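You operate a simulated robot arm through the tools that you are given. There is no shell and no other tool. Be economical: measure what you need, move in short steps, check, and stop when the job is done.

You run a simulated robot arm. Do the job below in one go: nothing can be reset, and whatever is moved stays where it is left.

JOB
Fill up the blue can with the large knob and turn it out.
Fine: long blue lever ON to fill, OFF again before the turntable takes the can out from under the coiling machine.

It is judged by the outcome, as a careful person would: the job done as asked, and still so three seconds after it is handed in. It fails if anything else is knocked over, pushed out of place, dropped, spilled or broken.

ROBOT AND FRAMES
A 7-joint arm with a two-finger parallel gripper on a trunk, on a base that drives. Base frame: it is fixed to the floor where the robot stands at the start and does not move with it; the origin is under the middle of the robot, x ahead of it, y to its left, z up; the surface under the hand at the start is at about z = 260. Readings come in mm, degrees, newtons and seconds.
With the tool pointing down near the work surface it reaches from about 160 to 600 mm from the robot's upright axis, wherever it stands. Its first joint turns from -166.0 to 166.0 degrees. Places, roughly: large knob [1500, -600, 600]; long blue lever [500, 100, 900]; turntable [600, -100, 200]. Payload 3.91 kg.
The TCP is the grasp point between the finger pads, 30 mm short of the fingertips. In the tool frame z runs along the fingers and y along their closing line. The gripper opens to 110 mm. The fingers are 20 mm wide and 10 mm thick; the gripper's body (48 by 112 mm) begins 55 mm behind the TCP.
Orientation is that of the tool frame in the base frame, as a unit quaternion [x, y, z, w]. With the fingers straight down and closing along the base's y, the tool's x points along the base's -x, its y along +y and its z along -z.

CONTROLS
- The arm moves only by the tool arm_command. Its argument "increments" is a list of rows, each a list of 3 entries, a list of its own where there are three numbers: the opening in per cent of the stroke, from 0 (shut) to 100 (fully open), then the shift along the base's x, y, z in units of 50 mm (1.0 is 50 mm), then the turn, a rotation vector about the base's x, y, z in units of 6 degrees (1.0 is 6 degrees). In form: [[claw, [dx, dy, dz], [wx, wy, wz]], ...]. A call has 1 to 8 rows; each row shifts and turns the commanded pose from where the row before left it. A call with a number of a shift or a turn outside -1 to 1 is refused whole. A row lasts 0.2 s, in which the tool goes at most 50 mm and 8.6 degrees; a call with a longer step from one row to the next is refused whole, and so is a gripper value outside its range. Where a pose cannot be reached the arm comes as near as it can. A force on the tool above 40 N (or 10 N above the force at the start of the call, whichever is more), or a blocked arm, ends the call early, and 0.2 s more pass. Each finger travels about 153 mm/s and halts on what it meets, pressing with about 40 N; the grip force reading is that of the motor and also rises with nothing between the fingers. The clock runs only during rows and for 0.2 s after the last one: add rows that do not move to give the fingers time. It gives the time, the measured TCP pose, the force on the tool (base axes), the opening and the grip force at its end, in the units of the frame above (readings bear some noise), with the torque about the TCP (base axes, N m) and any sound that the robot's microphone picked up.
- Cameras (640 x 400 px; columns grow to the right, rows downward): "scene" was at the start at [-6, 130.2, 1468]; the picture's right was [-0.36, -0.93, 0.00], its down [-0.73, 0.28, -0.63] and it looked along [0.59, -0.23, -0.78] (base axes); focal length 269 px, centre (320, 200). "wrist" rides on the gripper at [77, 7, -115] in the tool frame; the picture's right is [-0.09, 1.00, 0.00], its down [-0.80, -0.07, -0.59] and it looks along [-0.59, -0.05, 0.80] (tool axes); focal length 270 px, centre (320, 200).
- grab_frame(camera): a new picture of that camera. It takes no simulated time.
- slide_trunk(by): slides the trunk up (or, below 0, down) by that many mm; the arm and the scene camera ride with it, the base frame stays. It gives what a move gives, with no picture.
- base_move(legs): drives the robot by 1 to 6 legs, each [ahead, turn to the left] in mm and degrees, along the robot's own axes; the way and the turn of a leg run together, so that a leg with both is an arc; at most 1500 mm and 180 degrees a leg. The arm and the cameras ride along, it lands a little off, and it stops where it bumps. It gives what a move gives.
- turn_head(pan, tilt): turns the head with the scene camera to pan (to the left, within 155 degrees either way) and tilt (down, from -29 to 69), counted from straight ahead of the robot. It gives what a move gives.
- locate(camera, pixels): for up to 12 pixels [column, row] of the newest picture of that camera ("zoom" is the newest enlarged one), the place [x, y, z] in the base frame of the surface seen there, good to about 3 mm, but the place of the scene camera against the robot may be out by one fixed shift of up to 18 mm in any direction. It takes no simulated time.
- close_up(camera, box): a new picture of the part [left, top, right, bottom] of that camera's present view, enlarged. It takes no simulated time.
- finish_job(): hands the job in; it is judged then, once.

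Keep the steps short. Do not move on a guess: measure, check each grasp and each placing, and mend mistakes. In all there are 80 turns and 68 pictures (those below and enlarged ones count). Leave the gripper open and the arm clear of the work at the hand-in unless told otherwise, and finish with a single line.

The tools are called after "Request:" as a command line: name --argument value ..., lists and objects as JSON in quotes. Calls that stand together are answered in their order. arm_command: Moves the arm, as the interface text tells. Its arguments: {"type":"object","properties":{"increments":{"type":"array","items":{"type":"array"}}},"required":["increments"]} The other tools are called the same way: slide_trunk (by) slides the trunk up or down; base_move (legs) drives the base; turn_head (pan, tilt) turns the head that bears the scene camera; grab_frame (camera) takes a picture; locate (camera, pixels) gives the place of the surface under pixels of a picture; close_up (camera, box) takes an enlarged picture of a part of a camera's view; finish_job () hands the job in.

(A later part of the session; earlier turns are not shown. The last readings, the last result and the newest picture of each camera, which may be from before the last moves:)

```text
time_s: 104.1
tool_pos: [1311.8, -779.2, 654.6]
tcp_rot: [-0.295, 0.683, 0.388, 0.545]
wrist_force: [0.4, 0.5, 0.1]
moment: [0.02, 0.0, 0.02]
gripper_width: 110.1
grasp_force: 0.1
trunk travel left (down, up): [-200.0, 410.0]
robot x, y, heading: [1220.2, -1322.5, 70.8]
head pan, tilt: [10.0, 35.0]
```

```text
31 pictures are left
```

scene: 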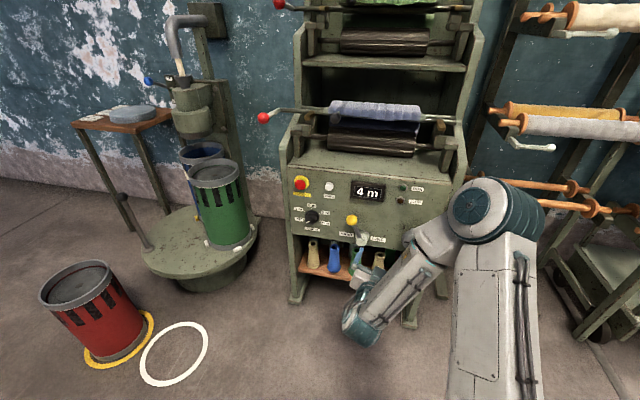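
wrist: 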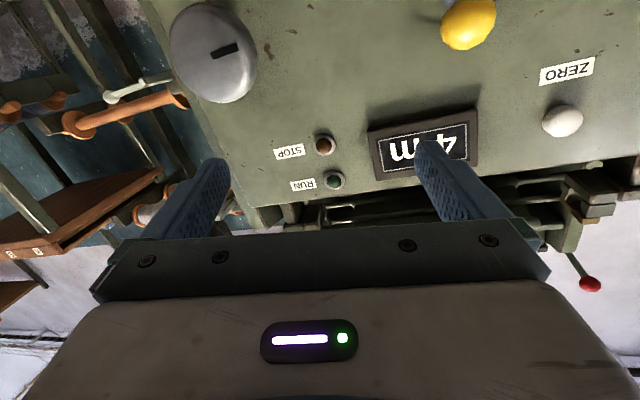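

The trunk is down and the counter still reads 4 m. Now I'll level the tool along the knob's axis and move to the pre-grasp point at about (1425, −796, 612).

Request:
arm_command --increments '[[100, [0.55, -0.08, -0.21], [0.24, -0.1, 0.36]], [100, [0.55, -0.08, -0.21], [0.24, -0.1, 0.36]], [100, [0.55, -0.08, -0.21], [0.24, -0.1, 0.36]], [100, [0.55, -0.08, -0.21], [0.24, -0.1, 0.36]], [100, [0, 0, 0], [0, 0, 0]]]'

Request:
grab_frame --camera "wrist"

```text
time_s: 105.3
tool_pos: [1322.5, -770.1, 659.2]
tcp_rot: [-0.323, 0.632, 0.444, 0.547]
wrist_force: [-0.2, -0.8, 0.2]
moment: [0.04, -0.04, -0.05]
gripper_width: 110.0
grasp_force: 0.1
out of reach, approached as far as the arm can: row 2, 3, 4
trunk travel left (down, up): [-200.0, 410.0]
robot x, y, heading: [1217.3, -1321.1, 70.8]
head pan, tilt: [10.0, 35.0]
```

```text
30 pictures are left
```

wrist: 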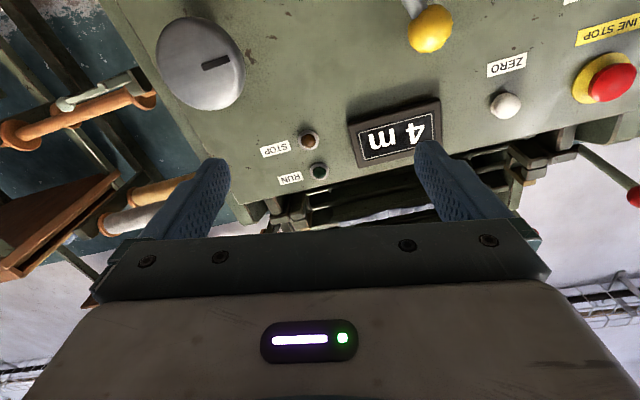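

It's still blocked. The arm is folded with the elbow too far forward, so the wrist joint is at its limit and I'm too close. I'll back up 110 mm and approach with a longer reach.

Request:
base_move --legs '[[-110, 0]]'

Request:
arm_command --increments '[[100, [0.4, 0.3, 0], [0, 0, 0]], [100, [0.6, 0.4, 0], [0, 0, 0]], [100, [0.6, 0.3, 0], [0, 0, 0]], [100, [0.6, 0, 0], [0, 0, 0]]]'

Request:
grab_frame --camera "scene"

```text
time_s: 106.5
tool_pos: [1287.0, -874.4, 659.0]
tcp_rot: [-0.322, 0.633, 0.443, 0.547]
wrist_force: [-0.9, -0.1, 0.1]
moment: [0.01, -0.04, 0.04]
gripper_width: 110.0
grasp_force: 0.1
trunk travel left (down, up): [-200.0, 410.0]
robot x, y, heading: [1181.4, -1422.4, 70.8]
head pan, tilt: [10.0, 35.0]
```

```text
time_s: 107.5
tool_pos: [1324.9, -806.9, 688.5]
tcp_rot: [-0.317, 0.638, 0.436, 0.549]
wrist_force: [-0.8, -0.1, -0.1]
moment: [-0.01, 0.02, -0.02]
gripper_width: 110.0
grasp_force: 0.1
out of reach, approached as far as the arm can: row 1, 2, 3, 4
trunk travel left (down, up): [-200.0, 410.0]
robot x, y, heading: [1183.8, -1426.6, 70.7]
head pan, tilt: [10.0, 35.0]
```

```text
29 pictures are left
```

scene: 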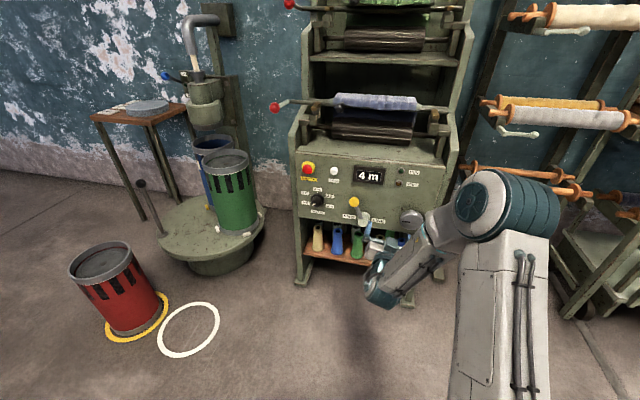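

The elbow is badly folded. I'll unwind back to the home posture (fingers down, raised, near me), then straighten the hand forward at that height, where the forearm is level, and only then come down.

Request:
arm_command --increments '[[100, [-0.16, -0.4, 0.4], [0, 0, 0]], [100, [-0.16, -0.4, 0.5], [-0.905, 0.424, 0]], [100, [-0.16, -0.4, 0.5], [-0.905, 0.424, 0]], [100, [-0.16, -0.4, 0.5], [-0.905, 0.424, 0]], [100, [-0.16, -0.4, 0.5], [-0.905, 0.424, 0]], [100, [-0.16, -0.4, 0.5], [-0.905, 0.424, 0]], [100, [-0.16, -0.4, 0.5], [-0.905, 0.424, 0]], [100, [-0.16, -0.4, 0.5], [-0.905, 0.424, 0]]]'

Request:
arm_command --increments '[[100, [-0.16, -0.4, 0.5], [-0.905, 0.424, 0]], [100, [-0.16, -0.3, 0.5], [-0.905, 0.424, 0]], [100, [-0.16, -0.3, 0], [-0.905, 0.424, 0]], [100, [-0.1, 0, 0], [-0.905, 0.424, 0]], [100, [0, 0, 0], [-0.905, 0.424, 0]], [100, [0, 0, 0], [-0.905, 0.424, 0]], [100, [0, 0, 0], [-0.905, 0.424, 0]], [100, [0, 0, 0], [-0.905, 0.424, 0]]]'

Request:
grab_frame --camera "scene"

```text
time_s: 109.3
tool_pos: [1266.3, -961.3, 879.5]
tcp_rot: [-0.416, 0.814, 0.257, 0.315]
wrist_force: [-1.1, 0.0, -0.1]
moment: [0.03, -0.05, -0.08]
gripper_width: 110.0
grasp_force: 0.1
out of reach, approached as far as the arm can: row 7
trunk travel left (down, up): [-200.0, 410.0]
robot x, y, heading: [1183.2, -1426.1, 70.9]
head pan, tilt: [10.0, 35.0]
```

```text
time_s: 111.1
tool_pos: [1236.6, -1011.6, 927.6]
tcp_rot: [-0.446, 0.895, 0.004, -0.009]
wrist_force: [0.2, 0.2, 0.9]
moment: [0.02, 0.03, 0.0]
gripper_width: 110.0
grasp_force: 0.0
trunk travel left (down, up): [-200.0, 410.0]
robot x, y, heading: [1184.6, -1428.8, 70.8]
head pan, tilt: [10.0, 35.0]
```

```text
28 pictures are left
```

scene: 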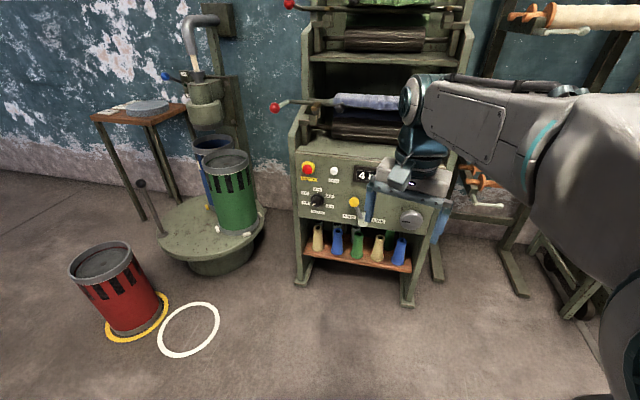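

I'm back in the home posture. To understand the arm's natural direction, I'll measure its elbow and wrist positions in this picture.

Request:
locate --camera "scene" --pixels '[[412, 100], [420, 150], [470, 120], [540, 150], [600, 150], [620, 320], [415, 180], [410, 218], [393, 218], [430, 218]]'

```text
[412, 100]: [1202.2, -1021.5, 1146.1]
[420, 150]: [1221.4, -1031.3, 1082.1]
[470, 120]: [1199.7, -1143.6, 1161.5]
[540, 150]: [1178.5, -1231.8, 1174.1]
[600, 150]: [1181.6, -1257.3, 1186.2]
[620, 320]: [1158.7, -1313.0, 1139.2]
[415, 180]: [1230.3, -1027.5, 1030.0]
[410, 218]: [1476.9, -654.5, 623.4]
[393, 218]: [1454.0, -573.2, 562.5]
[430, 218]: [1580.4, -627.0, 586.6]
```

The measurements show the wrist is at its bend limit when I push forward from a high shoulder. A better way is to face along the panel (heading −22°) with the knob on my left and roll the hand sideways to the left. I'll drive to about (921, −837) and turn left the long way round, so the arm sweeps over empty floor.

Request:
base_move --legs '[[0, 43.2], [646, 0], [0, 112], [0, 111.6]]'

Request:
turn_head --pan 60 --tilt 45

Request:
grab_frame --camera "scene"

```text
time_s: 126.0
tool_pos: [1329.7, -912.7, 927.4]
tcp_rot: [0.352, 0.936, 0.01, -0.001]
wrist_force: [-0.7, 0.5, 0.3]
moment: [-0.01, -0.05, -0.01]
gripper_width: 110.1
grasp_force: 0.2
trunk travel left (down, up): [-200.0, 410.0]
robot x, y, heading: [918.1, -831.8, -23.3]
head pan, tilt: [10.0, 35.0]
```

```text
time_s: 127.2
tool_pos: [1329.4, -911.7, 927.0]
tcp_rot: [0.353, 0.936, 0.01, -0.001]
wrist_force: [-0.1, -0.4, -0.6]
moment: [0.02, -0.03, -0.03]
gripper_width: 109.7
grasp_force: 0.1
trunk travel left (down, up): [-200.0, 410.0]
robot x, y, heading: [919.8, -827.7, -23.4]
head pan, tilt: [60.0, 45.0]
```

```text
27 pictures are left
```

scene: 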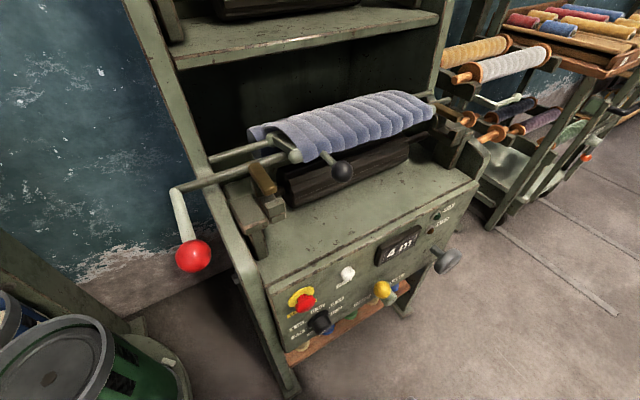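

The knob is visible at (447,262) and the display at (400,245). I'll roll the hand sideways to the left about the heading axis while moving to the pre-grasp point in front of the knob.

Request:
arm_command --increments '[[100, [0.127, 0.1, -0.42], [0.924, -0.381, 0]], [100, [0.127, 0.1, -0.42], [0.924, -0.381, 0]], [100, [0.127, 0.1, -0.42], [0.924, -0.381, 0]], [100, [0.127, 0.1, -0.42], [0.924, -0.381, 0]], [100, [0.127, 0.15, -0.42], [0.924, -0.381, 0]], [100, [0.127, 0.15, -0.42], [0.924, -0.381, 0]], [100, [0.127, 0.15, -0.42], [0.924, -0.381, 0]], [100, [0.127, 0.15, -0.42], [0.924, -0.381, 0]]]'

Request:
arm_command --increments '[[100, [0.127, 0.15, -0.42], [0.924, -0.381, 0]], [100, [0.127, 0.15, -0.42], [0.924, -0.381, 0]], [100, [0.127, 0.15, -0.42], [0.924, -0.381, 0]], [100, [0.127, 0.15, -0.42], [0.924, -0.381, 0]], [100, [0.127, 0.15, -0.42], [0.924, -0.381, 0]], [100, [0.127, 0.15, -0.42], [0.924, -0.381, 0]], [100, [0.127, 0.15, -0.42], [0.924, -0.381, 0]]]'

Request:
grab_frame --camera "wrist"

```text
time_s: 129.0
tool_pos: [1380.5, -863.1, 758.3]
tcp_rot: [0.319, 0.852, 0.416, 0.012]
wrist_force: [-0.3, -0.9, 0.8]
moment: [-0.03, -0.02, -0.03]
gripper_width: 109.9
grasp_force: 0.2
trunk travel left (down, up): [-200.0, 410.0]
robot x, y, heading: [920.2, -825.8, -23.1]
head pan, tilt: [60.0, 45.0]
```

```text
time_s: 130.6
tool_pos: [1424.4, -810.5, 612.8]
tcp_rot: [0.244, 0.656, 0.714, 0.022]
wrist_force: [-0.3, 1.2, 0.6]
moment: [-0.03, 0.01, 0.01]
gripper_width: 109.8
grasp_force: 0.1
trunk travel left (down, up): [-200.0, 410.0]
robot x, y, heading: [918.9, -831.8, -23.3]
head pan, tilt: [60.0, 45.0]
```

```text
26 pictures are left
```

wrist: 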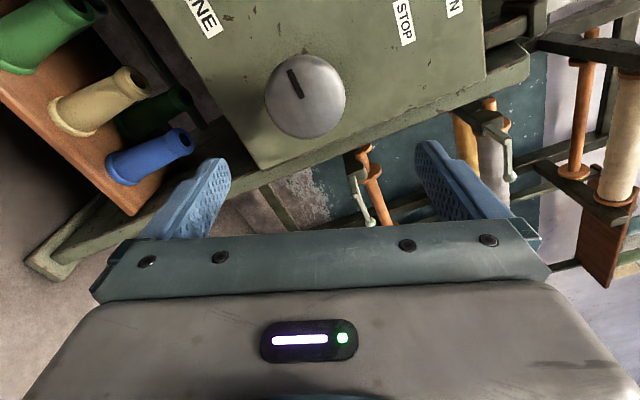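

The hand now points squarely at the panel. I'll measure the knob precisely with the wrist camera.

Request:
locate --camera "wrist" --pixels '[[305, 96], [270, 96], [340, 96], [305, 60], [305, 132], [295, 82], [400, 100], [250, 60], [330, 68], [282, 122], [330, 125], [280, 68]]'

```text
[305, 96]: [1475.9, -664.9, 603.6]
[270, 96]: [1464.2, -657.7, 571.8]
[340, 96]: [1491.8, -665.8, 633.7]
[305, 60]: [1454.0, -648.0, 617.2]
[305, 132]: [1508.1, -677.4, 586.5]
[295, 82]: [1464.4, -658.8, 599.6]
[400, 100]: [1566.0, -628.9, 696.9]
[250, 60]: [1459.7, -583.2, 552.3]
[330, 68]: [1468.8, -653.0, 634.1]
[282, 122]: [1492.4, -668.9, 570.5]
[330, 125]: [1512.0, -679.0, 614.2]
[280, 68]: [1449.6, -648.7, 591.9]
```

The knob face centre is at (1476, −665, 603), about 78 mm across and standing 69 mm off the panel. I'll centre on it, then advance so the fingers overlap the rim by about 25 mm.

Request:
arm_command --increments '[[100, [-0.11, 0.046, -0.2], [0, 0, 0]], [100, [0.284, 0.689, 0], [0, 0, 0]], [100, [0.284, 0.689, 0], [0, 0, 0]], [100, [0.284, 0.689, 0], [0, 0, 0]], [100, [0.284, 0.689, 0], [0, 0, 0]], [100, [0, 0, 0], [0, 0, 0]]]'

Request:
grab_frame --camera "wrist"

```text
time_s: 132.0
tool_pos: [1475.5, -669.5, 602.4]
tcp_rot: [0.246, 0.656, 0.713, 0.021]
wrist_force: [-0.7, -0.2, -0.3]
moment: [-0.02, 0.02, 0.0]
gripper_width: 110.2
grasp_force: 0.1
trunk travel left (down, up): [-200.0, 410.0]
robot x, y, heading: [920.9, -828.7, -23.3]
head pan, tilt: [60.0, 45.0]
```

```text
25 pictures are left
```

wrist: 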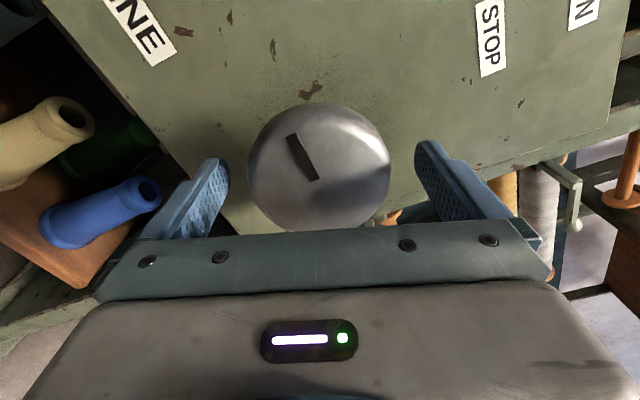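

The knob is centred between the fingers. I'll close and try 24° clockwise, then check the counter.

Request:
arm_command --increments '[[60, [0, 0, 0], [0, 0, 0]], [60, [0, 0, 0], [0, 0, 0]], [60, [0, 0, 0], [0.381, 0.924, 0]], [60, [0, 0, 0], [0.381, 0.924, 0]], [60, [0, 0, 0], [0.381, 0.924, 0]], [60, [0, 0, 0], [0.381, 0.924, 0]]]'

Request:
grab_frame --camera "scene"

```text
time_s: 133.4
tool_pos: [1475.2, -670.1, 603.8]
tcp_rot: [0.378, 0.588, 0.704, -0.124]
wrist_force: [10.1, 4.6, 12.9]
moment: [-1.61, 0.48, 0.91]
gripper_width: 81.9
grasp_force: 45.4
trunk travel left (down, up): [-200.0, 410.0]
robot x, y, heading: [920.4, -825.7, -23.2]
head pan, tilt: [60.0, 45.0]
```

```text
24 pictures are left
```

scene: 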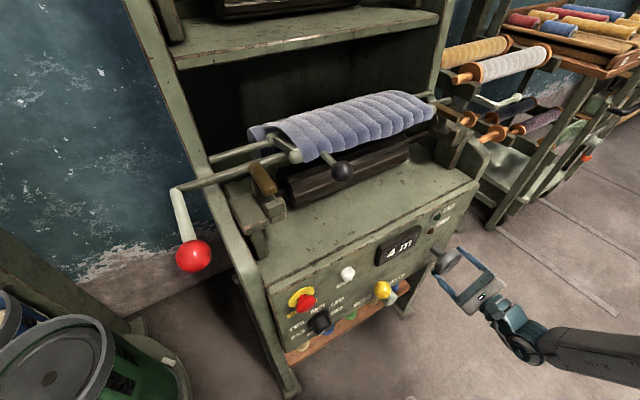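

The hand turned with the knob gripped at 82 mm, and the counter still shows 4 m. I'll keep turning clockwise.

Request:
arm_command --increments '[[60, [0, 0, 0], [0.381, 0.924, 0]], [60, [0, 0, 0], [0.381, 0.924, 0]], [60, [0, 0, 0], [0.381, 0.924, 0]], [60, [0, 0, 0], [0.381, 0.924, 0]], [60, [0, 0, 0], [0.381, 0.924, 0]], [60, [0, 0, 0], [0.381, 0.924, 0]], [60, [0, 0, 0], [0.381, 0.924, 0]], [60, [0, 0, 0], [0.381, 0.924, 0]]]'

Request:
grab_frame --camera "wrist"

Request:
close_up --camera "scene" --box '[340, 180, 500, 320]'

```text
time_s: 134.3
tool_pos: [1477.5, -670.1, 604.1]
tcp_rot: [0.476, 0.512, 0.673, -0.241]
wrist_force: [-0.4, -2.3, 8.1]
moment: [-1.44, 0.55, 0.59]
gripper_width: 81.8
grasp_force: 44.6
trunk travel left (down, up): [-200.0, 410.0]
robot x, y, heading: [919.7, -830.6, -23.3]
head pan, tilt: [60.0, 45.0]
stopped in row 4: the force on the tool passed its limit at 41 N (the readings are from after the stop); the commanded pose is now the measured one
```

```text
23 pictures are left
```

wrist: 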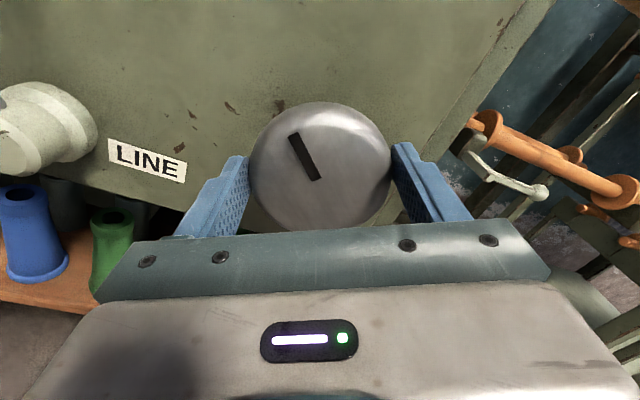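

```text
2.86 times, centred on (420, 250) of scene
```

zoom: 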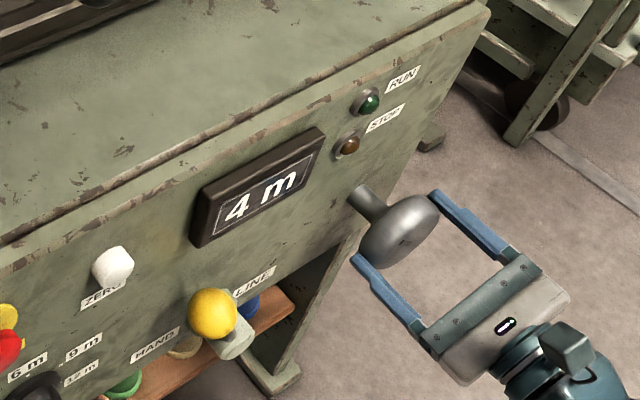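

The slot shows the knob turned with the hand (about 45°), so the grip works. The call stopped only because of a side load from slight miscentring. I'll nudge up 3 mm and go on turning in smaller groups.

Request:
arm_command --increments '[[60, [0, 0, 0.06], [0, 0, 0]], [60, [0, 0, 0], [0.381, 0.924, 0]], [60, [0, 0, 0], [0.381, 0.924, 0]], [60, [0, 0, 0], [0.381, 0.924, 0]], [60, [0, 0, 0], [0.381, 0.924, 0]], [60, [0, 0, 0], [0.381, 0.924, 0]], [60, [0, 0, 0], [0.381, 0.924, 0]]]'

Request:
arm_command --increments '[[60, [0, 0, 0], [0.381, 0.924, 0]], [60, [0, 0, 0], [0.381, 0.924, 0]], [60, [0, 0, 0], [0.381, 0.924, 0]], [60, [0, 0, 0], [0.381, 0.924, 0]], [60, [0, 0, 0], [0.381, 0.924, 0]], [60, [0, 0, 0], [0.381, 0.924, 0]]]'

Request:
grab_frame --camera "scene"

```text
time_s: 135.9
tool_pos: [1480.0, -670.3, 605.5]
tcp_rot: [0.618, 0.336, 0.564, -0.432]
wrist_force: [25.0, 0.2, -11.9]
moment: [-0.84, 0.09, 0.93]
gripper_width: 81.8
grasp_force: 45.3
trunk travel left (down, up): [-200.0, 410.0]
robot x, y, heading: [919.7, -825.6, -23.7]
head pan, tilt: [60.0, 45.0]
```

```text
time_s: 136.8
tool_pos: [1480.3, -672.7, 604.7]
tcp_rot: [0.664, 0.242, 0.493, -0.507]
wrist_force: [12.2, 5.0, -10.9]
moment: [0.04, -0.13, 0.51]
gripper_width: 82.0
grasp_force: 45.0
trunk travel left (down, up): [-200.0, 410.0]
robot x, y, heading: [921.2, -830.7, -23.1]
head pan, tilt: [60.0, 45.0]
stopped in row 4: the force on the tool passed its limit at 40 N (the readings are from after the stop); the commanded pose is now the measured one
```

```text
21 pictures are left
```

scene: 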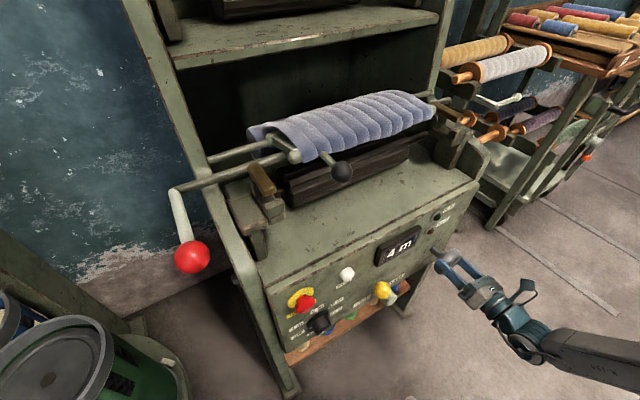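

About 98° turned so far with the counter at 4 m; it reads whole metres, so more turning is needed. I'll relieve the side load (+3 mm along the panel) and continue.

Request:
arm_command --increments '[[60, [0.06, 0, -0.02], [0, 0, 0]], [60, [0, 0, 0], [0.381, 0.924, 0]], [60, [0, 0, 0], [0.381, 0.924, 0]], [60, [0, 0, 0], [0.381, 0.924, 0]], [60, [0, 0, 0], [0.381, 0.924, 0]], [60, [0, 0, 0], [0.381, 0.924, 0]]]'

Request:
arm_command --increments '[[60, [0, 0, 0], [0, 0, 0]], [60, [0, 0, 0], [0.381, 0.924, 0]], [60, [0, 0, 0], [0.381, 0.924, 0]], [60, [0, 0, 0], [0.381, 0.924, 0]], [60, [0, 0, 0], [0.381, 0.924, 0]], [60, [0, 0, 0], [0.381, 0.924, 0]]]'

Request:
close_up --camera "scene" --box '[340, 180, 500, 320]'

```text
time_s: 138.2
tool_pos: [1484.0, -673.5, 604.6]
tcp_rot: [0.71, 0.062, 0.341, -0.613]
wrist_force: [1.1, -4.4, -25.6]
moment: [0.09, -0.23, 1.08]
gripper_width: 81.6
grasp_force: 45.2
trunk travel left (down, up): [-200.0, 410.0]
robot x, y, heading: [920.1, -831.4, -23.5]
head pan, tilt: [60.0, 45.0]
```

```text
time_s: 139.4
tool_pos: [1485.0, -675.0, 603.1]
tcp_rot: [0.714, -0.088, 0.201, -0.665]
wrist_force: [11.7, 7.7, -17.6]
moment: [0.78, -0.41, -0.43]
gripper_width: 81.9
grasp_force: 45.0
trunk travel left (down, up): [-200.0, 410.0]
robot x, y, heading: [921.4, -828.2, -23.5]
head pan, tilt: [60.0, 45.0]
stopped in row 6: the force on the tool passed its limit at 40 N (the readings are from after the stop); the commanded pose is now the measured one
```

```text
2.86 times, centred on (420, 250) of scene
```

zoom: 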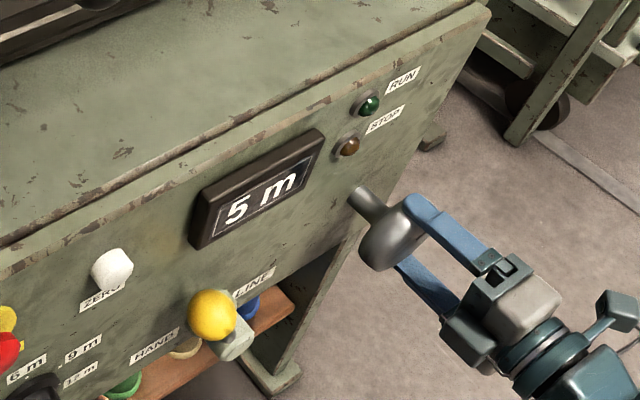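

The counter reads 5 m, so clockwise feeds. Now I'll look at the blue can to see its level.

Request:
turn_head --pan 128 --tilt 35

Request:
close_up --camera "scene" --box '[220, 110, 420, 290]'

```text
time_s: 140.8
tool_pos: [1485.3, -673.7, 601.5]
tcp_rot: [0.713, -0.089, 0.201, -0.666]
wrist_force: [15.4, 5.8, -25.2]
moment: [0.05, -0.21, -0.08]
gripper_width: 81.8
grasp_force: 45.2
trunk travel left (down, up): [-200.0, 410.0]
robot x, y, heading: [919.6, -830.5, -23.4]
head pan, tilt: [128.0, 35.0]
```

```text
2.22 times, centred on (320, 200) of scene
```

zoom: 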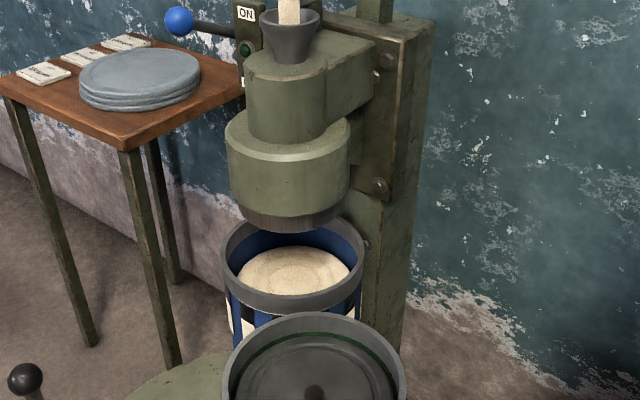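

The can's interior is clearly visible. I'll measure the sliver level against the rim.

Request:
locate --camera "zoom" --pixels '[[293, 265], [293, 285], [260, 275], [330, 275], [293, 303], [228, 260], [364, 262], [280, 253]]'

```text
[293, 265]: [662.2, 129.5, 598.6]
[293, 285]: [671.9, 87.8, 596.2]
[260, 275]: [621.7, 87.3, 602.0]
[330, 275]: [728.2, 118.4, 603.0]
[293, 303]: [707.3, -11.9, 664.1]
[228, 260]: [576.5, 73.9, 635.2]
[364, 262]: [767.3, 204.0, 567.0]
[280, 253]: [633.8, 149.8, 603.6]
```

The level is about z 600 (it was about 592 at 4 m) with the rim around 650, so it's rising about 9 mm per metre. My hand has drifted about 10 mm sideways from the knob centre. I'll open, recentre and check with the wrist camera.

Request:
arm_command --increments '[[100, [0, 0, 0], [0, 0, 0]], [100, [0, 0, 0], [0, 0, 0]], [100, [0, 0, 0], [0, 0, 0]]]'

Request:
grab_frame --camera "wrist"

Request:
locate --camera "wrist" --pixels '[[320, 165], [270, 165], [370, 165], [320, 120], [320, 210], [285, 130], [355, 130]]'

```text
time_s: 141.6
tool_pos: [1483.0, -674.6, 604.8]
tcp_rot: [0.711, -0.086, 0.202, -0.668]
wrist_force: [-0.4, 0.3, -0.3]
moment: [-0.02, 0.01, 0.04]
gripper_width: 110.1
grasp_force: 0.1
trunk travel left (down, up): [-200.0, 410.0]
robot x, y, heading: [924.0, -826.2, -23.5]
head pan, tilt: [128.0, 35.0]
```

```text
18 pictures are left
```

wrist: 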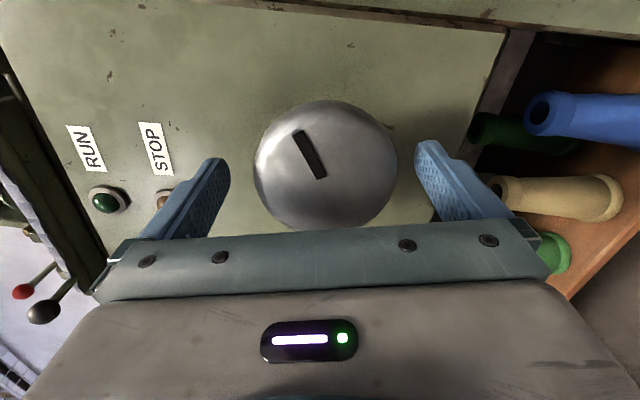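

```text
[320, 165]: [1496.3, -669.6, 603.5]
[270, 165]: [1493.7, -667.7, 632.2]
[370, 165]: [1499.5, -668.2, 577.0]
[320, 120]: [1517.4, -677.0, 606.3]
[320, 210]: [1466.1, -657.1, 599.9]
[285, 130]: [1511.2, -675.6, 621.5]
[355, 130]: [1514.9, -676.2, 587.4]
```

Averaging the two views puts the knob centre at s≈1626, z≈602, which is where the hand now is. I'll close again and carry on clockwise.

Request:
arm_command --increments '[[60, [0, 0, -0.05], [0, 0, 0]], [60, [0, 0, 0], [0, 0, 0]], [60, [0, 0, 0], [0.381, 0.924, 0]], [60, [0, 0, 0], [0.381, 0.924, 0]], [60, [0, 0, 0], [0.381, 0.924, 0]], [60, [0, 0, 0], [0.381, 0.924, 0]], [60, [0, 0, 0], [0.381, 0.924, 0]], [60, [0, 0, 0], [0.381, 0.924, 0]]]'

Request:
arm_command --increments '[[60, [0, 0, 0], [0.381, 0.924, 0]], [60, [0, 0, 0], [0.381, 0.924, 0]], [60, [0, 0, 0], [0.381, 0.924, 0]], [60, [0, 0, 0], [0.381, 0.924, 0]], [60, [0, 0, 0], [0.381, 0.924, 0]], [60, [0, 0, 0], [0.381, 0.924, 0]], [60, [0, 0, 0], [0.381, 0.924, 0]], [60, [0, 0, 0], [0.381, 0.924, 0]]]'

```text
time_s: 143.4
tool_pos: [1483.1, -673.5, 599.1]
tcp_rot: [-0.657, 0.298, 0.022, 0.692]
wrist_force: [2.3, 0.3, -23.8]
moment: [1.29, -0.7, -0.08]
gripper_width: 81.8
grasp_force: 44.2
trunk travel left (down, up): [-200.0, 410.0]
robot x, y, heading: [921.3, -827.1, -23.4]
head pan, tilt: [128.0, 35.0]
```

```text
time_s: 144.4
tool_pos: [1483.0, -672.9, 597.2]
tcp_rot: [-0.591, 0.416, 0.162, 0.672]
wrist_force: [6.0, 6.1, -12.5]
moment: [1.15, -0.51, -1.19]
gripper_width: 81.6
grasp_force: 44.8
trunk travel left (down, up): [-200.0, 410.0]
robot x, y, heading: [922.0, -827.0, -23.1]
head pan, tilt: [128.0, 35.0]
stopped in row 4: the force on the tool passed its limit at 40 N (the readings are from after the stop); the commanded pose is now the measured one
```

Request:
arm_command --increments '[[60, [0.02, 0, -0.04], [0, 0, 0]], [60, [0, 0, 0], [0.381, 0.924, 0]], [60, [0, 0, 0], [0.381, 0.924, 0]], [60, [0, 0, 0], [0.381, 0.924, 0]], [60, [0, 0, 0], [0.381, 0.924, 0]], [60, [0, 0, 0], [0.381, 0.924, 0]]]'

Request:
arm_command --increments '[[60, [0, 0, 0], [0.381, 0.924, 0]], [60, [0, 0, 0], [0.381, 0.924, 0]], [60, [0, 0, 0], [0.381, 0.924, 0]], [60, [0, 0, 0], [0.381, 0.924, 0]], [60, [0, 0, 0], [0.381, 0.924, 0]]]'

Request:
arm_command --increments '[[60, [0, 0, 0], [0, 0, 0]], [60, [0, 0, 0], [0.381, 0.924, 0]], [60, [0, 0, 0], [0.381, 0.924, 0]], [60, [0, 0, 0], [0.381, 0.924, 0]], [60, [0, 0, 0], [0.381, 0.924, 0]], [60, [0, 0, 0], [0.381, 0.924, 0]]]'

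```text
time_s: 145.8
tool_pos: [1481.3, -672.7, 596.5]
tcp_rot: [-0.467, 0.546, 0.338, 0.608]
wrist_force: [-17.7, -1.8, -10.2]
moment: [0.26, -0.32, 0.62]
gripper_width: 81.5
grasp_force: 45.3
trunk travel left (down, up): [-200.0, 410.0]
robot x, y, heading: [921.8, -828.6, -23.4]
head pan, tilt: [128.0, 35.0]
```

```text
time_s: 147.0
tool_pos: [1481.2, -673.0, 596.0]
tcp_rot: [-0.467, 0.546, 0.338, 0.609]
wrist_force: [-28.4, -0.5, -18.3]
moment: [-0.29, -0.05, -0.27]
gripper_width: 81.7
grasp_force: 44.7
out of reach, approached as far as the arm can: row 1, 2, 3, 4, 5
trunk travel left (down, up): [-200.0, 410.0]
robot x, y, heading: [920.7, -829.9, -23.4]
head pan, tilt: [128.0, 35.0]
```

```text
time_s: 148.4
tool_pos: [1481.6, -673.2, 595.8]
tcp_rot: [-0.465, 0.547, 0.336, 0.61]
wrist_force: [-28.2, 1.5, -22.2]
moment: [-0.17, -0.08, -0.54]
gripper_width: 81.9
grasp_force: 44.6
out of reach, approached as far as the arm can: row 2, 3, 4, 5, 6
trunk travel left (down, up): [-200.0, 410.0]
robot x, y, heading: [922.5, -829.6, -23.2]
head pan, tilt: [128.0, 35.0]
```

The wrist roll has reached its limit after about 240° of total knob turn. I'll open, rotate the hand back counterclockwise without touching the knob, and regrip.

Request:
arm_command --increments '[[100, [0, 0, 0.06], [0, 0, 0]], [100, [0, 0, 0], [0, 0, 0]], [100, [0, 0, 0], [-0.381, -0.924, 0]], [100, [0, 0, 0], [-0.381, -0.924, 0]], [100, [0, 0, 0], [-0.381, -0.924, 0]], [100, [0, 0, 0], [-0.381, -0.924, 0]], [100, [0, 0, 0], [-0.381, -0.924, 0]], [100, [0, 0, 0], [-0.381, -0.924, 0]]]'

Request:
arm_command --increments '[[100, [0, 0, 0], [-0.381, -0.924, 0]], [100, [0, 0, 0], [-0.381, -0.924, 0]], [100, [0, 0, 0], [-0.381, -0.924, 0]], [100, [0, 0, 0], [-0.381, -0.924, 0]], [100, [0, 0, 0], [-0.381, -0.924, 0]], [100, [0, 0, 0], [-0.381, -0.924, 0]], [100, [0, 0, 0], [-0.381, -0.924, 0]], [100, [0, 0, 0], [-0.381, -0.924, 0]]]'

Request:
arm_command --increments '[[100, [0, 0, 0], [-0.381, -0.924, 0]], [100, [0, 0, 0], [-0.381, -0.924, 0]], [100, [0, 0, 0], [-0.381, -0.924, 0]], [100, [0, 0, 0], [-0.381, -0.924, 0]], [100, [0, 0, 0], [-0.381, -0.924, 0]], [100, [0, 0, 0], [-0.381, -0.924, 0]], [100, [0, 0, 0], [-0.381, -0.924, 0]], [100, [0, 0, 0], [-0.381, -0.924, 0]]]'

Request:
arm_command --increments '[[100, [0, 0, 0], [-0.381, -0.924, 0]], [100, [0, 0, 0], [-0.381, -0.924, 0]], [100, [0, 0, 0], [-0.381, -0.924, 0]], [100, [0, 0, 0], [-0.381, -0.924, 0]], [100, [0, 0, 0], [-0.381, -0.924, 0]], [100, [0, 0, 0], [-0.381, -0.924, 0]], [100, [0, 0, 0], [-0.381, -0.924, 0]], [100, [0, 0, 0], [-0.381, -0.924, 0]]]'

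Request:
close_up --camera "scene" --box '[220, 110, 420, 290]'

Request:
locate --camera "zoom" --pixels '[[293, 265], [293, 285], [260, 275], [330, 275], [280, 253], [310, 265]]'

```text
time_s: 150.2
tool_pos: [1483.5, -674.2, 599.3]
tcp_rot: [-0.611, 0.385, 0.123, 0.68]
wrist_force: [-0.6, -0.2, 0.2]
moment: [-0.02, 0.01, 0.02]
gripper_width: 110.2
grasp_force: 0.1
trunk travel left (down, up): [-200.0, 410.0]
robot x, y, heading: [919.5, -831.3, -23.6]
head pan, tilt: [128.0, 35.0]
```

```text
time_s: 152.0
tool_pos: [1484.0, -673.8, 599.7]
tcp_rot: [0.71, -0.114, 0.176, -0.672]
wrist_force: [0.0, 0.1, 0.1]
moment: [-0.02, -0.03, 0.01]
gripper_width: 109.9
grasp_force: 0.1
trunk travel left (down, up): [-200.0, 410.0]
robot x, y, heading: [919.3, -829.4, -23.2]
head pan, tilt: [128.0, 35.0]
```

```text
time_s: 153.8
tool_pos: [1483.9, -673.3, 601.1]
tcp_rot: [0.687, 0.175, 0.446, -0.547]
wrist_force: [-0.2, -0.5, 0.1]
moment: [-0.02, 0.01, 0.01]
gripper_width: 110.1
grasp_force: 0.1
trunk travel left (down, up): [-200.0, 410.0]
robot x, y, heading: [917.3, -826.6, -23.5]
head pan, tilt: [128.0, 35.0]
```

```text
time_s: 155.6
tool_pos: [1482.9, -674.8, 600.4]
tcp_rot: [0.545, 0.434, 0.639, -0.326]
wrist_force: [-0.3, -0.5, -0.6]
moment: [0.01, 0.02, 0.01]
gripper_width: 110.1
grasp_force: 0.0
trunk travel left (down, up): [-200.0, 410.0]
robot x, y, heading: [921.5, -829.4, -23.4]
head pan, tilt: [128.0, 35.0]
```

```text
2.22 times, centred on (320, 200) of scene
```

zoom: 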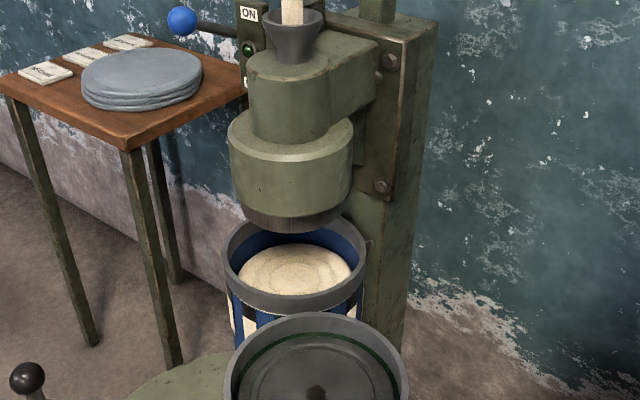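

```text
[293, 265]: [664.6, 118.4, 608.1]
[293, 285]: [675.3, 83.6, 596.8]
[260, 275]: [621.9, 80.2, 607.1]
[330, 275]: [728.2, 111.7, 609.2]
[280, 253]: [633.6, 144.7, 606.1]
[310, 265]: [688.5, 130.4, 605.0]
```

The level rose to about 606 and the coiler lamp is brighter. I'll rotate back the rest of the way, grip and do a long clockwise stroke.

Request:
arm_command --increments '[[100, [0, 0, 0], [-0.381, -0.924, 0]], [100, [0, 0, 0], [-0.381, -0.924, 0]], [100, [0, 0, 0], [-0.381, -0.924, 0]], [100, [0, 0, 0], [-0.381, -0.924, 0]], [100, [0, 0, 0], [-0.381, -0.924, 0]], [100, [0, 0, 0], [-0.381, -0.924, 0]], [100, [0, 0, 0], [-0.381, -0.924, 0]], [100, [0, 0, 0], [-0.381, -0.924, 0]]]'

Request:
arm_command --increments '[[100, [0, 0, 0], [-0.381, -0.924, 0]], [100, [0, 0, 0], [-0.381, -0.924, 0]], [100, [0, 0, 0], [-0.381, -0.924, 0]], [100, [0, 0, 0], [-0.381, -0.924, 0]], [100, [0, 0, 0], [-0.381, -0.924, 0]], [100, [0, 0, 0], [-0.381, -0.924, 0]], [100, [0, 0, 0], [-0.381, -0.924, 0]], [100, [0, 0, 0], [-0.381, -0.924, 0]]]'

Request:
arm_command --increments '[[100, [0, 0, 0], [-0.381, -0.924, 0]], [100, [0, 0, 0], [-0.381, -0.924, 0]], [100, [0, 0, 0], [-0.381, -0.924, 0]], [100, [0, 0, 0], [-0.381, -0.924, 0]], [100, [0, 0, 0], [-0.381, -0.924, 0]], [100, [0, 0, 0], [0, 0, 0]], [60, [0, 0, 0], [0, 0, 0]], [60, [0, 0, 0], [0, 0, 0]]]'

Request:
arm_command --increments '[[60, [0, 0, 0], [0.381, 0.924, 0]], [60, [0, 0, 0], [0.381, 0.924, 0]], [60, [0, 0, 0], [0.381, 0.924, 0]], [60, [0, 0, 0], [0.381, 0.924, 0]], [60, [0, 0, 0], [0.381, 0.924, 0]], [60, [0, 0, 0], [0.381, 0.924, 0]], [60, [0, 0, 0], [0.381, 0.924, 0]]]'

Request:
arm_command --increments '[[60, [0, 0, 0], [0.381, 0.924, 0]], [60, [0, 0, 0], [0.381, 0.924, 0]], [60, [0, 0, 0], [0.381, 0.924, 0]], [60, [0, 0, 0], [0.381, 0.924, 0]], [60, [0, 0, 0], [0.381, 0.924, 0]], [60, [0, 0, 0], [0.381, 0.924, 0]], [60, [0, 0, 0], [0.381, 0.924, 0]]]'

Request:
arm_command --increments '[[60, [0, 0, 0], [0.381, 0.924, 0]], [60, [0, 0, 0], [0.381, 0.924, 0]], [60, [0, 0, 0], [0.381, 0.924, 0]], [60, [0, 0, 0], [0.381, 0.924, 0]], [60, [0, 0, 0], [0.381, 0.924, 0]], [60, [0, 0, 0], [0.381, 0.924, 0]], [60, [0, 0, 0], [0.381, 0.924, 0]]]'

```text
time_s: 157.4
tool_pos: [1482.3, -674.3, 599.6]
tcp_rot: [0.309, 0.62, 0.72, -0.051]
wrist_force: [-0.5, -0.9, 0.2]
moment: [0.01, 0.0, -0.02]
gripper_width: 109.9
grasp_force: 0.0
trunk travel left (down, up): [-200.0, 410.0]
robot x, y, heading: [919.9, -831.4, -23.4]
head pan, tilt: [128.0, 35.0]
```

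```text
time_s: 159.2
tool_pos: [1483.2, -673.6, 599.1]
tcp_rot: [0.019, 0.697, 0.678, 0.233]
wrist_force: [-0.9, 0.3, 0.4]
moment: [-0.02, 0.02, 0.02]
gripper_width: 110.2
grasp_force: 0.1
trunk travel left (down, up): [-200.0, 410.0]
robot x, y, heading: [920.5, -831.8, -23.4]
head pan, tilt: [128.0, 35.0]
```

```text
time_s: 161.0
tool_pos: [1481.4, -672.9, 602.4]
tcp_rot: [-0.167, 0.683, 0.592, 0.394]
wrist_force: [-10.1, -0.9, 9.8]
moment: [0.23, -0.08, 0.39]
gripper_width: 82.2
grasp_force: 45.2
trunk travel left (down, up): [-200.0, 410.0]
robot x, y, heading: [917.2, -825.9, -23.6]
head pan, tilt: [128.0, 35.0]
```

```text
time_s: 162.6
tool_pos: [1481.0, -673.8, 599.3]
tcp_rot: [0.095, 0.689, 0.7, 0.163]
wrist_force: [-18.8, 3.3, 1.7]
moment: [-0.3, 0.03, 0.57]
gripper_width: 82.3
grasp_force: 45.9
trunk travel left (down, up): [-200.0, 410.0]
robot x, y, heading: [920.6, -833.3, -23.3]
head pan, tilt: [128.0, 35.0]
```

```text
time_s: 164.2
tool_pos: [1481.3, -673.9, 597.6]
tcp_rot: [0.343, 0.603, 0.715, -0.09]
wrist_force: [-28.7, 3.1, -22.1]
moment: [-0.9, 0.15, 1.33]
gripper_width: 82.1
grasp_force: 44.8
trunk travel left (down, up): [-200.0, 410.0]
robot x, y, heading: [923.0, -827.9, -23.3]
head pan, tilt: [128.0, 35.0]
```

```text
time_s: 165.8
tool_pos: [1479.1, -672.2, 598.1]
tcp_rot: [0.541, 0.442, 0.638, -0.325]
wrist_force: [0.8, 1.1, -4.8]
moment: [0.32, -0.06, 0.4]
gripper_width: 81.9
grasp_force: 45.2
trunk travel left (down, up): [-200.0, 410.0]
robot x, y, heading: [923.1, -827.2, -23.3]
head pan, tilt: [128.0, 35.0]
stopped in row 7: the force on the tool passed its limit at 46 N (the readings are from after the stop); the commanded pose is now the measured one
```

Another 120° or so done. I'll continue about 120° more, then look at the can.

Request:
arm_command --increments '[[60, [0, 0, 0], [0.381, 0.924, 0]], [60, [0, 0, 0], [0.381, 0.924, 0]], [60, [0, 0, 0], [0.381, 0.924, 0]], [60, [0, 0, 0], [0.381, 0.924, 0]], [60, [0, 0, 0], [0.381, 0.924, 0]], [60, [0, 0, 0], [0.381, 0.924, 0]], [60, [0, 0, 0], [0.381, 0.924, 0]]]'

Request:
arm_command --increments '[[60, [0, 0, 0], [0.381, 0.924, 0]], [60, [0, 0, 0], [0.381, 0.924, 0]], [60, [0, 0, 0], [0.381, 0.924, 0]], [60, [0, 0, 0], [0.381, 0.924, 0]], [60, [0, 0, 0], [0.381, 0.924, 0]], [60, [0, 0, 0], [0.381, 0.924, 0]], [60, [0, 0, 0], [0.381, 0.924, 0]]]'

Request:
arm_command --increments '[[60, [0, 0, 0], [0.381, 0.924, 0]], [60, [0, 0, 0], [0.381, 0.924, 0]], [60, [0, 0, 0], [0.381, 0.924, 0]], [60, [0, 0, 0], [0.381, 0.924, 0]], [60, [0, 0, 0], [0.381, 0.924, 0]], [60, [0, 0, 0], [0.381, 0.924, 0]], [60, [0, 0, 0], [0.381, 0.924, 0]]]'

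Request:
close_up --camera "scene" --box '[220, 110, 420, 290]'

Request:
locate --camera "zoom" --pixels '[[293, 265], [293, 280], [260, 270], [330, 270], [280, 253], [310, 260], [235, 285], [232, 265], [355, 230]]'

```text
time_s: 167.4
tool_pos: [1479.0, -671.6, 599.5]
tcp_rot: [0.671, 0.219, 0.478, -0.523]
wrist_force: [-15.7, 0.9, -1.7]
moment: [-0.23, -0.01, 0.9]
gripper_width: 82.0
grasp_force: 44.9
trunk travel left (down, up): [-200.0, 410.0]
robot x, y, heading: [921.5, -829.2, -23.5]
head pan, tilt: [128.0, 35.0]
```

```text
time_s: 169.0
tool_pos: [1477.6, -671.7, 599.6]
tcp_rot: [0.712, -0.034, 0.254, -0.653]
wrist_force: [-28.4, 3.0, 7.9]
moment: [0.74, -0.41, 0.48]
gripper_width: 82.0
grasp_force: 45.0
trunk travel left (down, up): [-200.0, 410.0]
robot x, y, heading: [921.6, -827.4, -23.3]
head pan, tilt: [128.0, 35.0]
```

```text
time_s: 170.6
tool_pos: [1479.3, -673.3, 600.5]
tcp_rot: [-0.659, 0.281, 0.004, 0.698]
wrist_force: [-18.1, 11.6, 23.9]
moment: [0.5, -0.34, -0.11]
gripper_width: 82.0
grasp_force: 44.6
trunk travel left (down, up): [-200.0, 410.0]
robot x, y, heading: [918.3, -826.8, -23.3]
head pan, tilt: [128.0, 35.0]
```

```text
2.22 times, centred on (320, 200) of scene
```

zoom: 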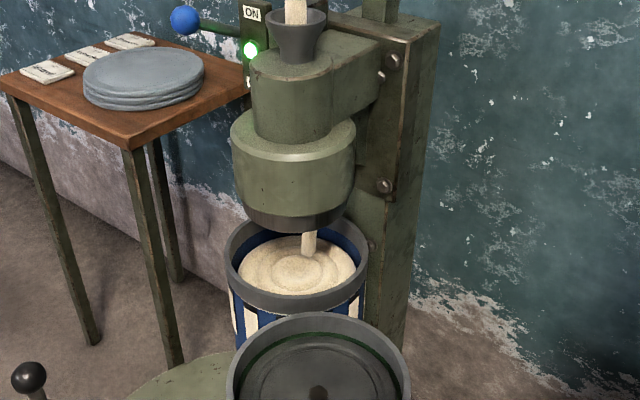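

```text
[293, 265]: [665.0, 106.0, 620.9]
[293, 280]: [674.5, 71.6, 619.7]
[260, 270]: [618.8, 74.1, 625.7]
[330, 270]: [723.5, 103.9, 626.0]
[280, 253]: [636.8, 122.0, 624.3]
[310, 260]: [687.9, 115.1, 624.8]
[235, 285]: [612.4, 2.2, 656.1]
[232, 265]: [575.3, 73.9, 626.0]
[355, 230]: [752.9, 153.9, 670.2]
```

The coiler lamp is lit and the sliver is falling. The level is about 624 against a rim of about 657. I'll zoom in on the can's windows and check the counter.

Request:
close_up --camera "scene" --box '[275, 200, 345, 270]'

Request:
turn_head --pan 70 --tilt 40

Request:
grab_frame --camera "scene"

```text
5.71 times, centred on (310, 235) of scene
```

zoom: 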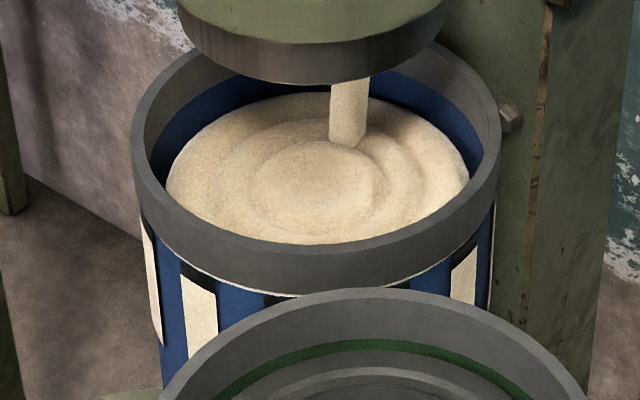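

```text
time_s: 171.9
tool_pos: [1477.9, -671.0, 601.1]
tcp_rot: [-0.66, 0.279, 0.003, 0.697]
wrist_force: [-13.6, 11.2, 23.8]
moment: [1.1, -0.48, 0.04]
gripper_width: 81.8
grasp_force: 45.4
trunk travel left (down, up): [-200.0, 410.0]
robot x, y, heading: [919.3, -826.1, -23.2]
head pan, tilt: [70.0, 40.0]
```

```text
14 pictures are left
```

scene: 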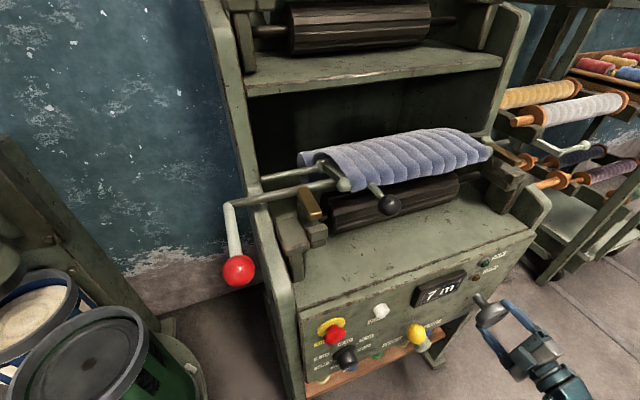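

The counter reads 7 m, and the windows are white except a thin black strip at the top, so a little over 1 m more is needed. I'll finish this stroke (about 70°).

Request:
arm_command --increments '[[60, [-0.03, 0, 0.04], [0, 0, 0]], [60, [0, 0, 0], [0.381, 0.924, 0]], [60, [0, 0, 0], [0.381, 0.924, 0]], [60, [0, 0, 0], [0.381, 0.924, 0]], [60, [0, 0, 0], [0.381, 0.924, 0]], [60, [0, 0, 0], [0.381, 0.924, 0]], [60, [0, 0, 0], [0.381, 0.924, 0]]]'

Request:
arm_command --increments '[[60, [0, 0, 0], [0.381, 0.924, 0]], [60, [0, 0, 0], [0.381, 0.924, 0]], [60, [0, 0, 0], [0.381, 0.924, 0]], [60, [0, 0, 0], [0.381, 0.924, 0]], [60, [0, 0, 0], [0.381, 0.924, 0]], [60, [0, 0, 0], [0.381, 0.924, 0]]]'

Request:
turn_head --pan 115 --tilt 37

Request:
grab_frame --camera "scene"

```text
time_s: 173.5
tool_pos: [1479.0, -672.2, 601.6]
tcp_rot: [-0.545, 0.467, 0.225, 0.659]
wrist_force: [17.9, 19.1, 19.7]
moment: [-0.08, -0.05, -0.95]
gripper_width: 82.0
grasp_force: 44.7
trunk travel left (down, up): [-200.0, 410.0]
robot x, y, heading: [918.7, -826.9, -23.2]
head pan, tilt: [70.0, 40.0]
```

```text
time_s: 174.9
tool_pos: [1478.3, -672.2, 602.6]
tcp_rot: [-0.466, 0.542, 0.329, 0.617]
wrist_force: [28.5, 10.1, 24.9]
moment: [0.25, -0.1, -1.13]
gripper_width: 81.6
grasp_force: 45.3
out of reach, approached as far as the arm can: row 4, 5, 6
trunk travel left (down, up): [-200.0, 410.0]
robot x, y, heading: [919.9, -828.0, -23.4]
head pan, tilt: [70.0, 40.0]
```

```text
time_s: 176.0
tool_pos: [1479.4, -672.0, 601.9]
tcp_rot: [-0.467, 0.541, 0.329, 0.617]
wrist_force: [26.9, 4.3, 25.5]
moment: [0.56, -0.24, -1.19]
gripper_width: 82.0
grasp_force: 45.1
trunk travel left (down, up): [-200.0, 410.0]
robot x, y, heading: [919.5, -828.3, -23.3]
head pan, tilt: [115.0, 37.0]
```

```text
13 pictures are left
```

scene: 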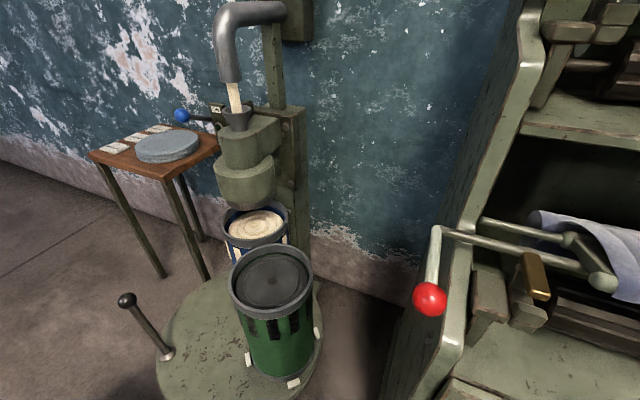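

Request:
close_up --camera "scene" --box '[215, 190, 295, 270]'

Request:
locate --camera "zoom" --pixels '[[300, 140], [350, 160], [400, 140], [330, 200], [345, 235], [190, 250], [195, 300], [180, 225]]'

```text
5.00 times, centred on (255, 230) of scene
```

zoom: 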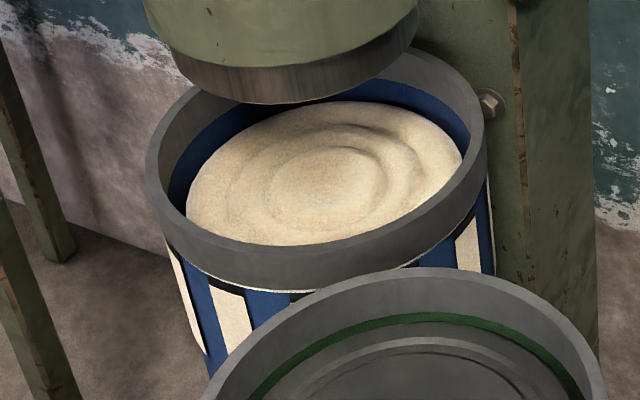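

```text
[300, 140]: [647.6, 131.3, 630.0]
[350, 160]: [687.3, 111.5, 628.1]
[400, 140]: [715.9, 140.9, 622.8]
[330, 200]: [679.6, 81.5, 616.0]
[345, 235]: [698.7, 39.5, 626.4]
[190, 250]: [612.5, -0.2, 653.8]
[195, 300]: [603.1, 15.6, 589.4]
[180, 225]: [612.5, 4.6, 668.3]
```

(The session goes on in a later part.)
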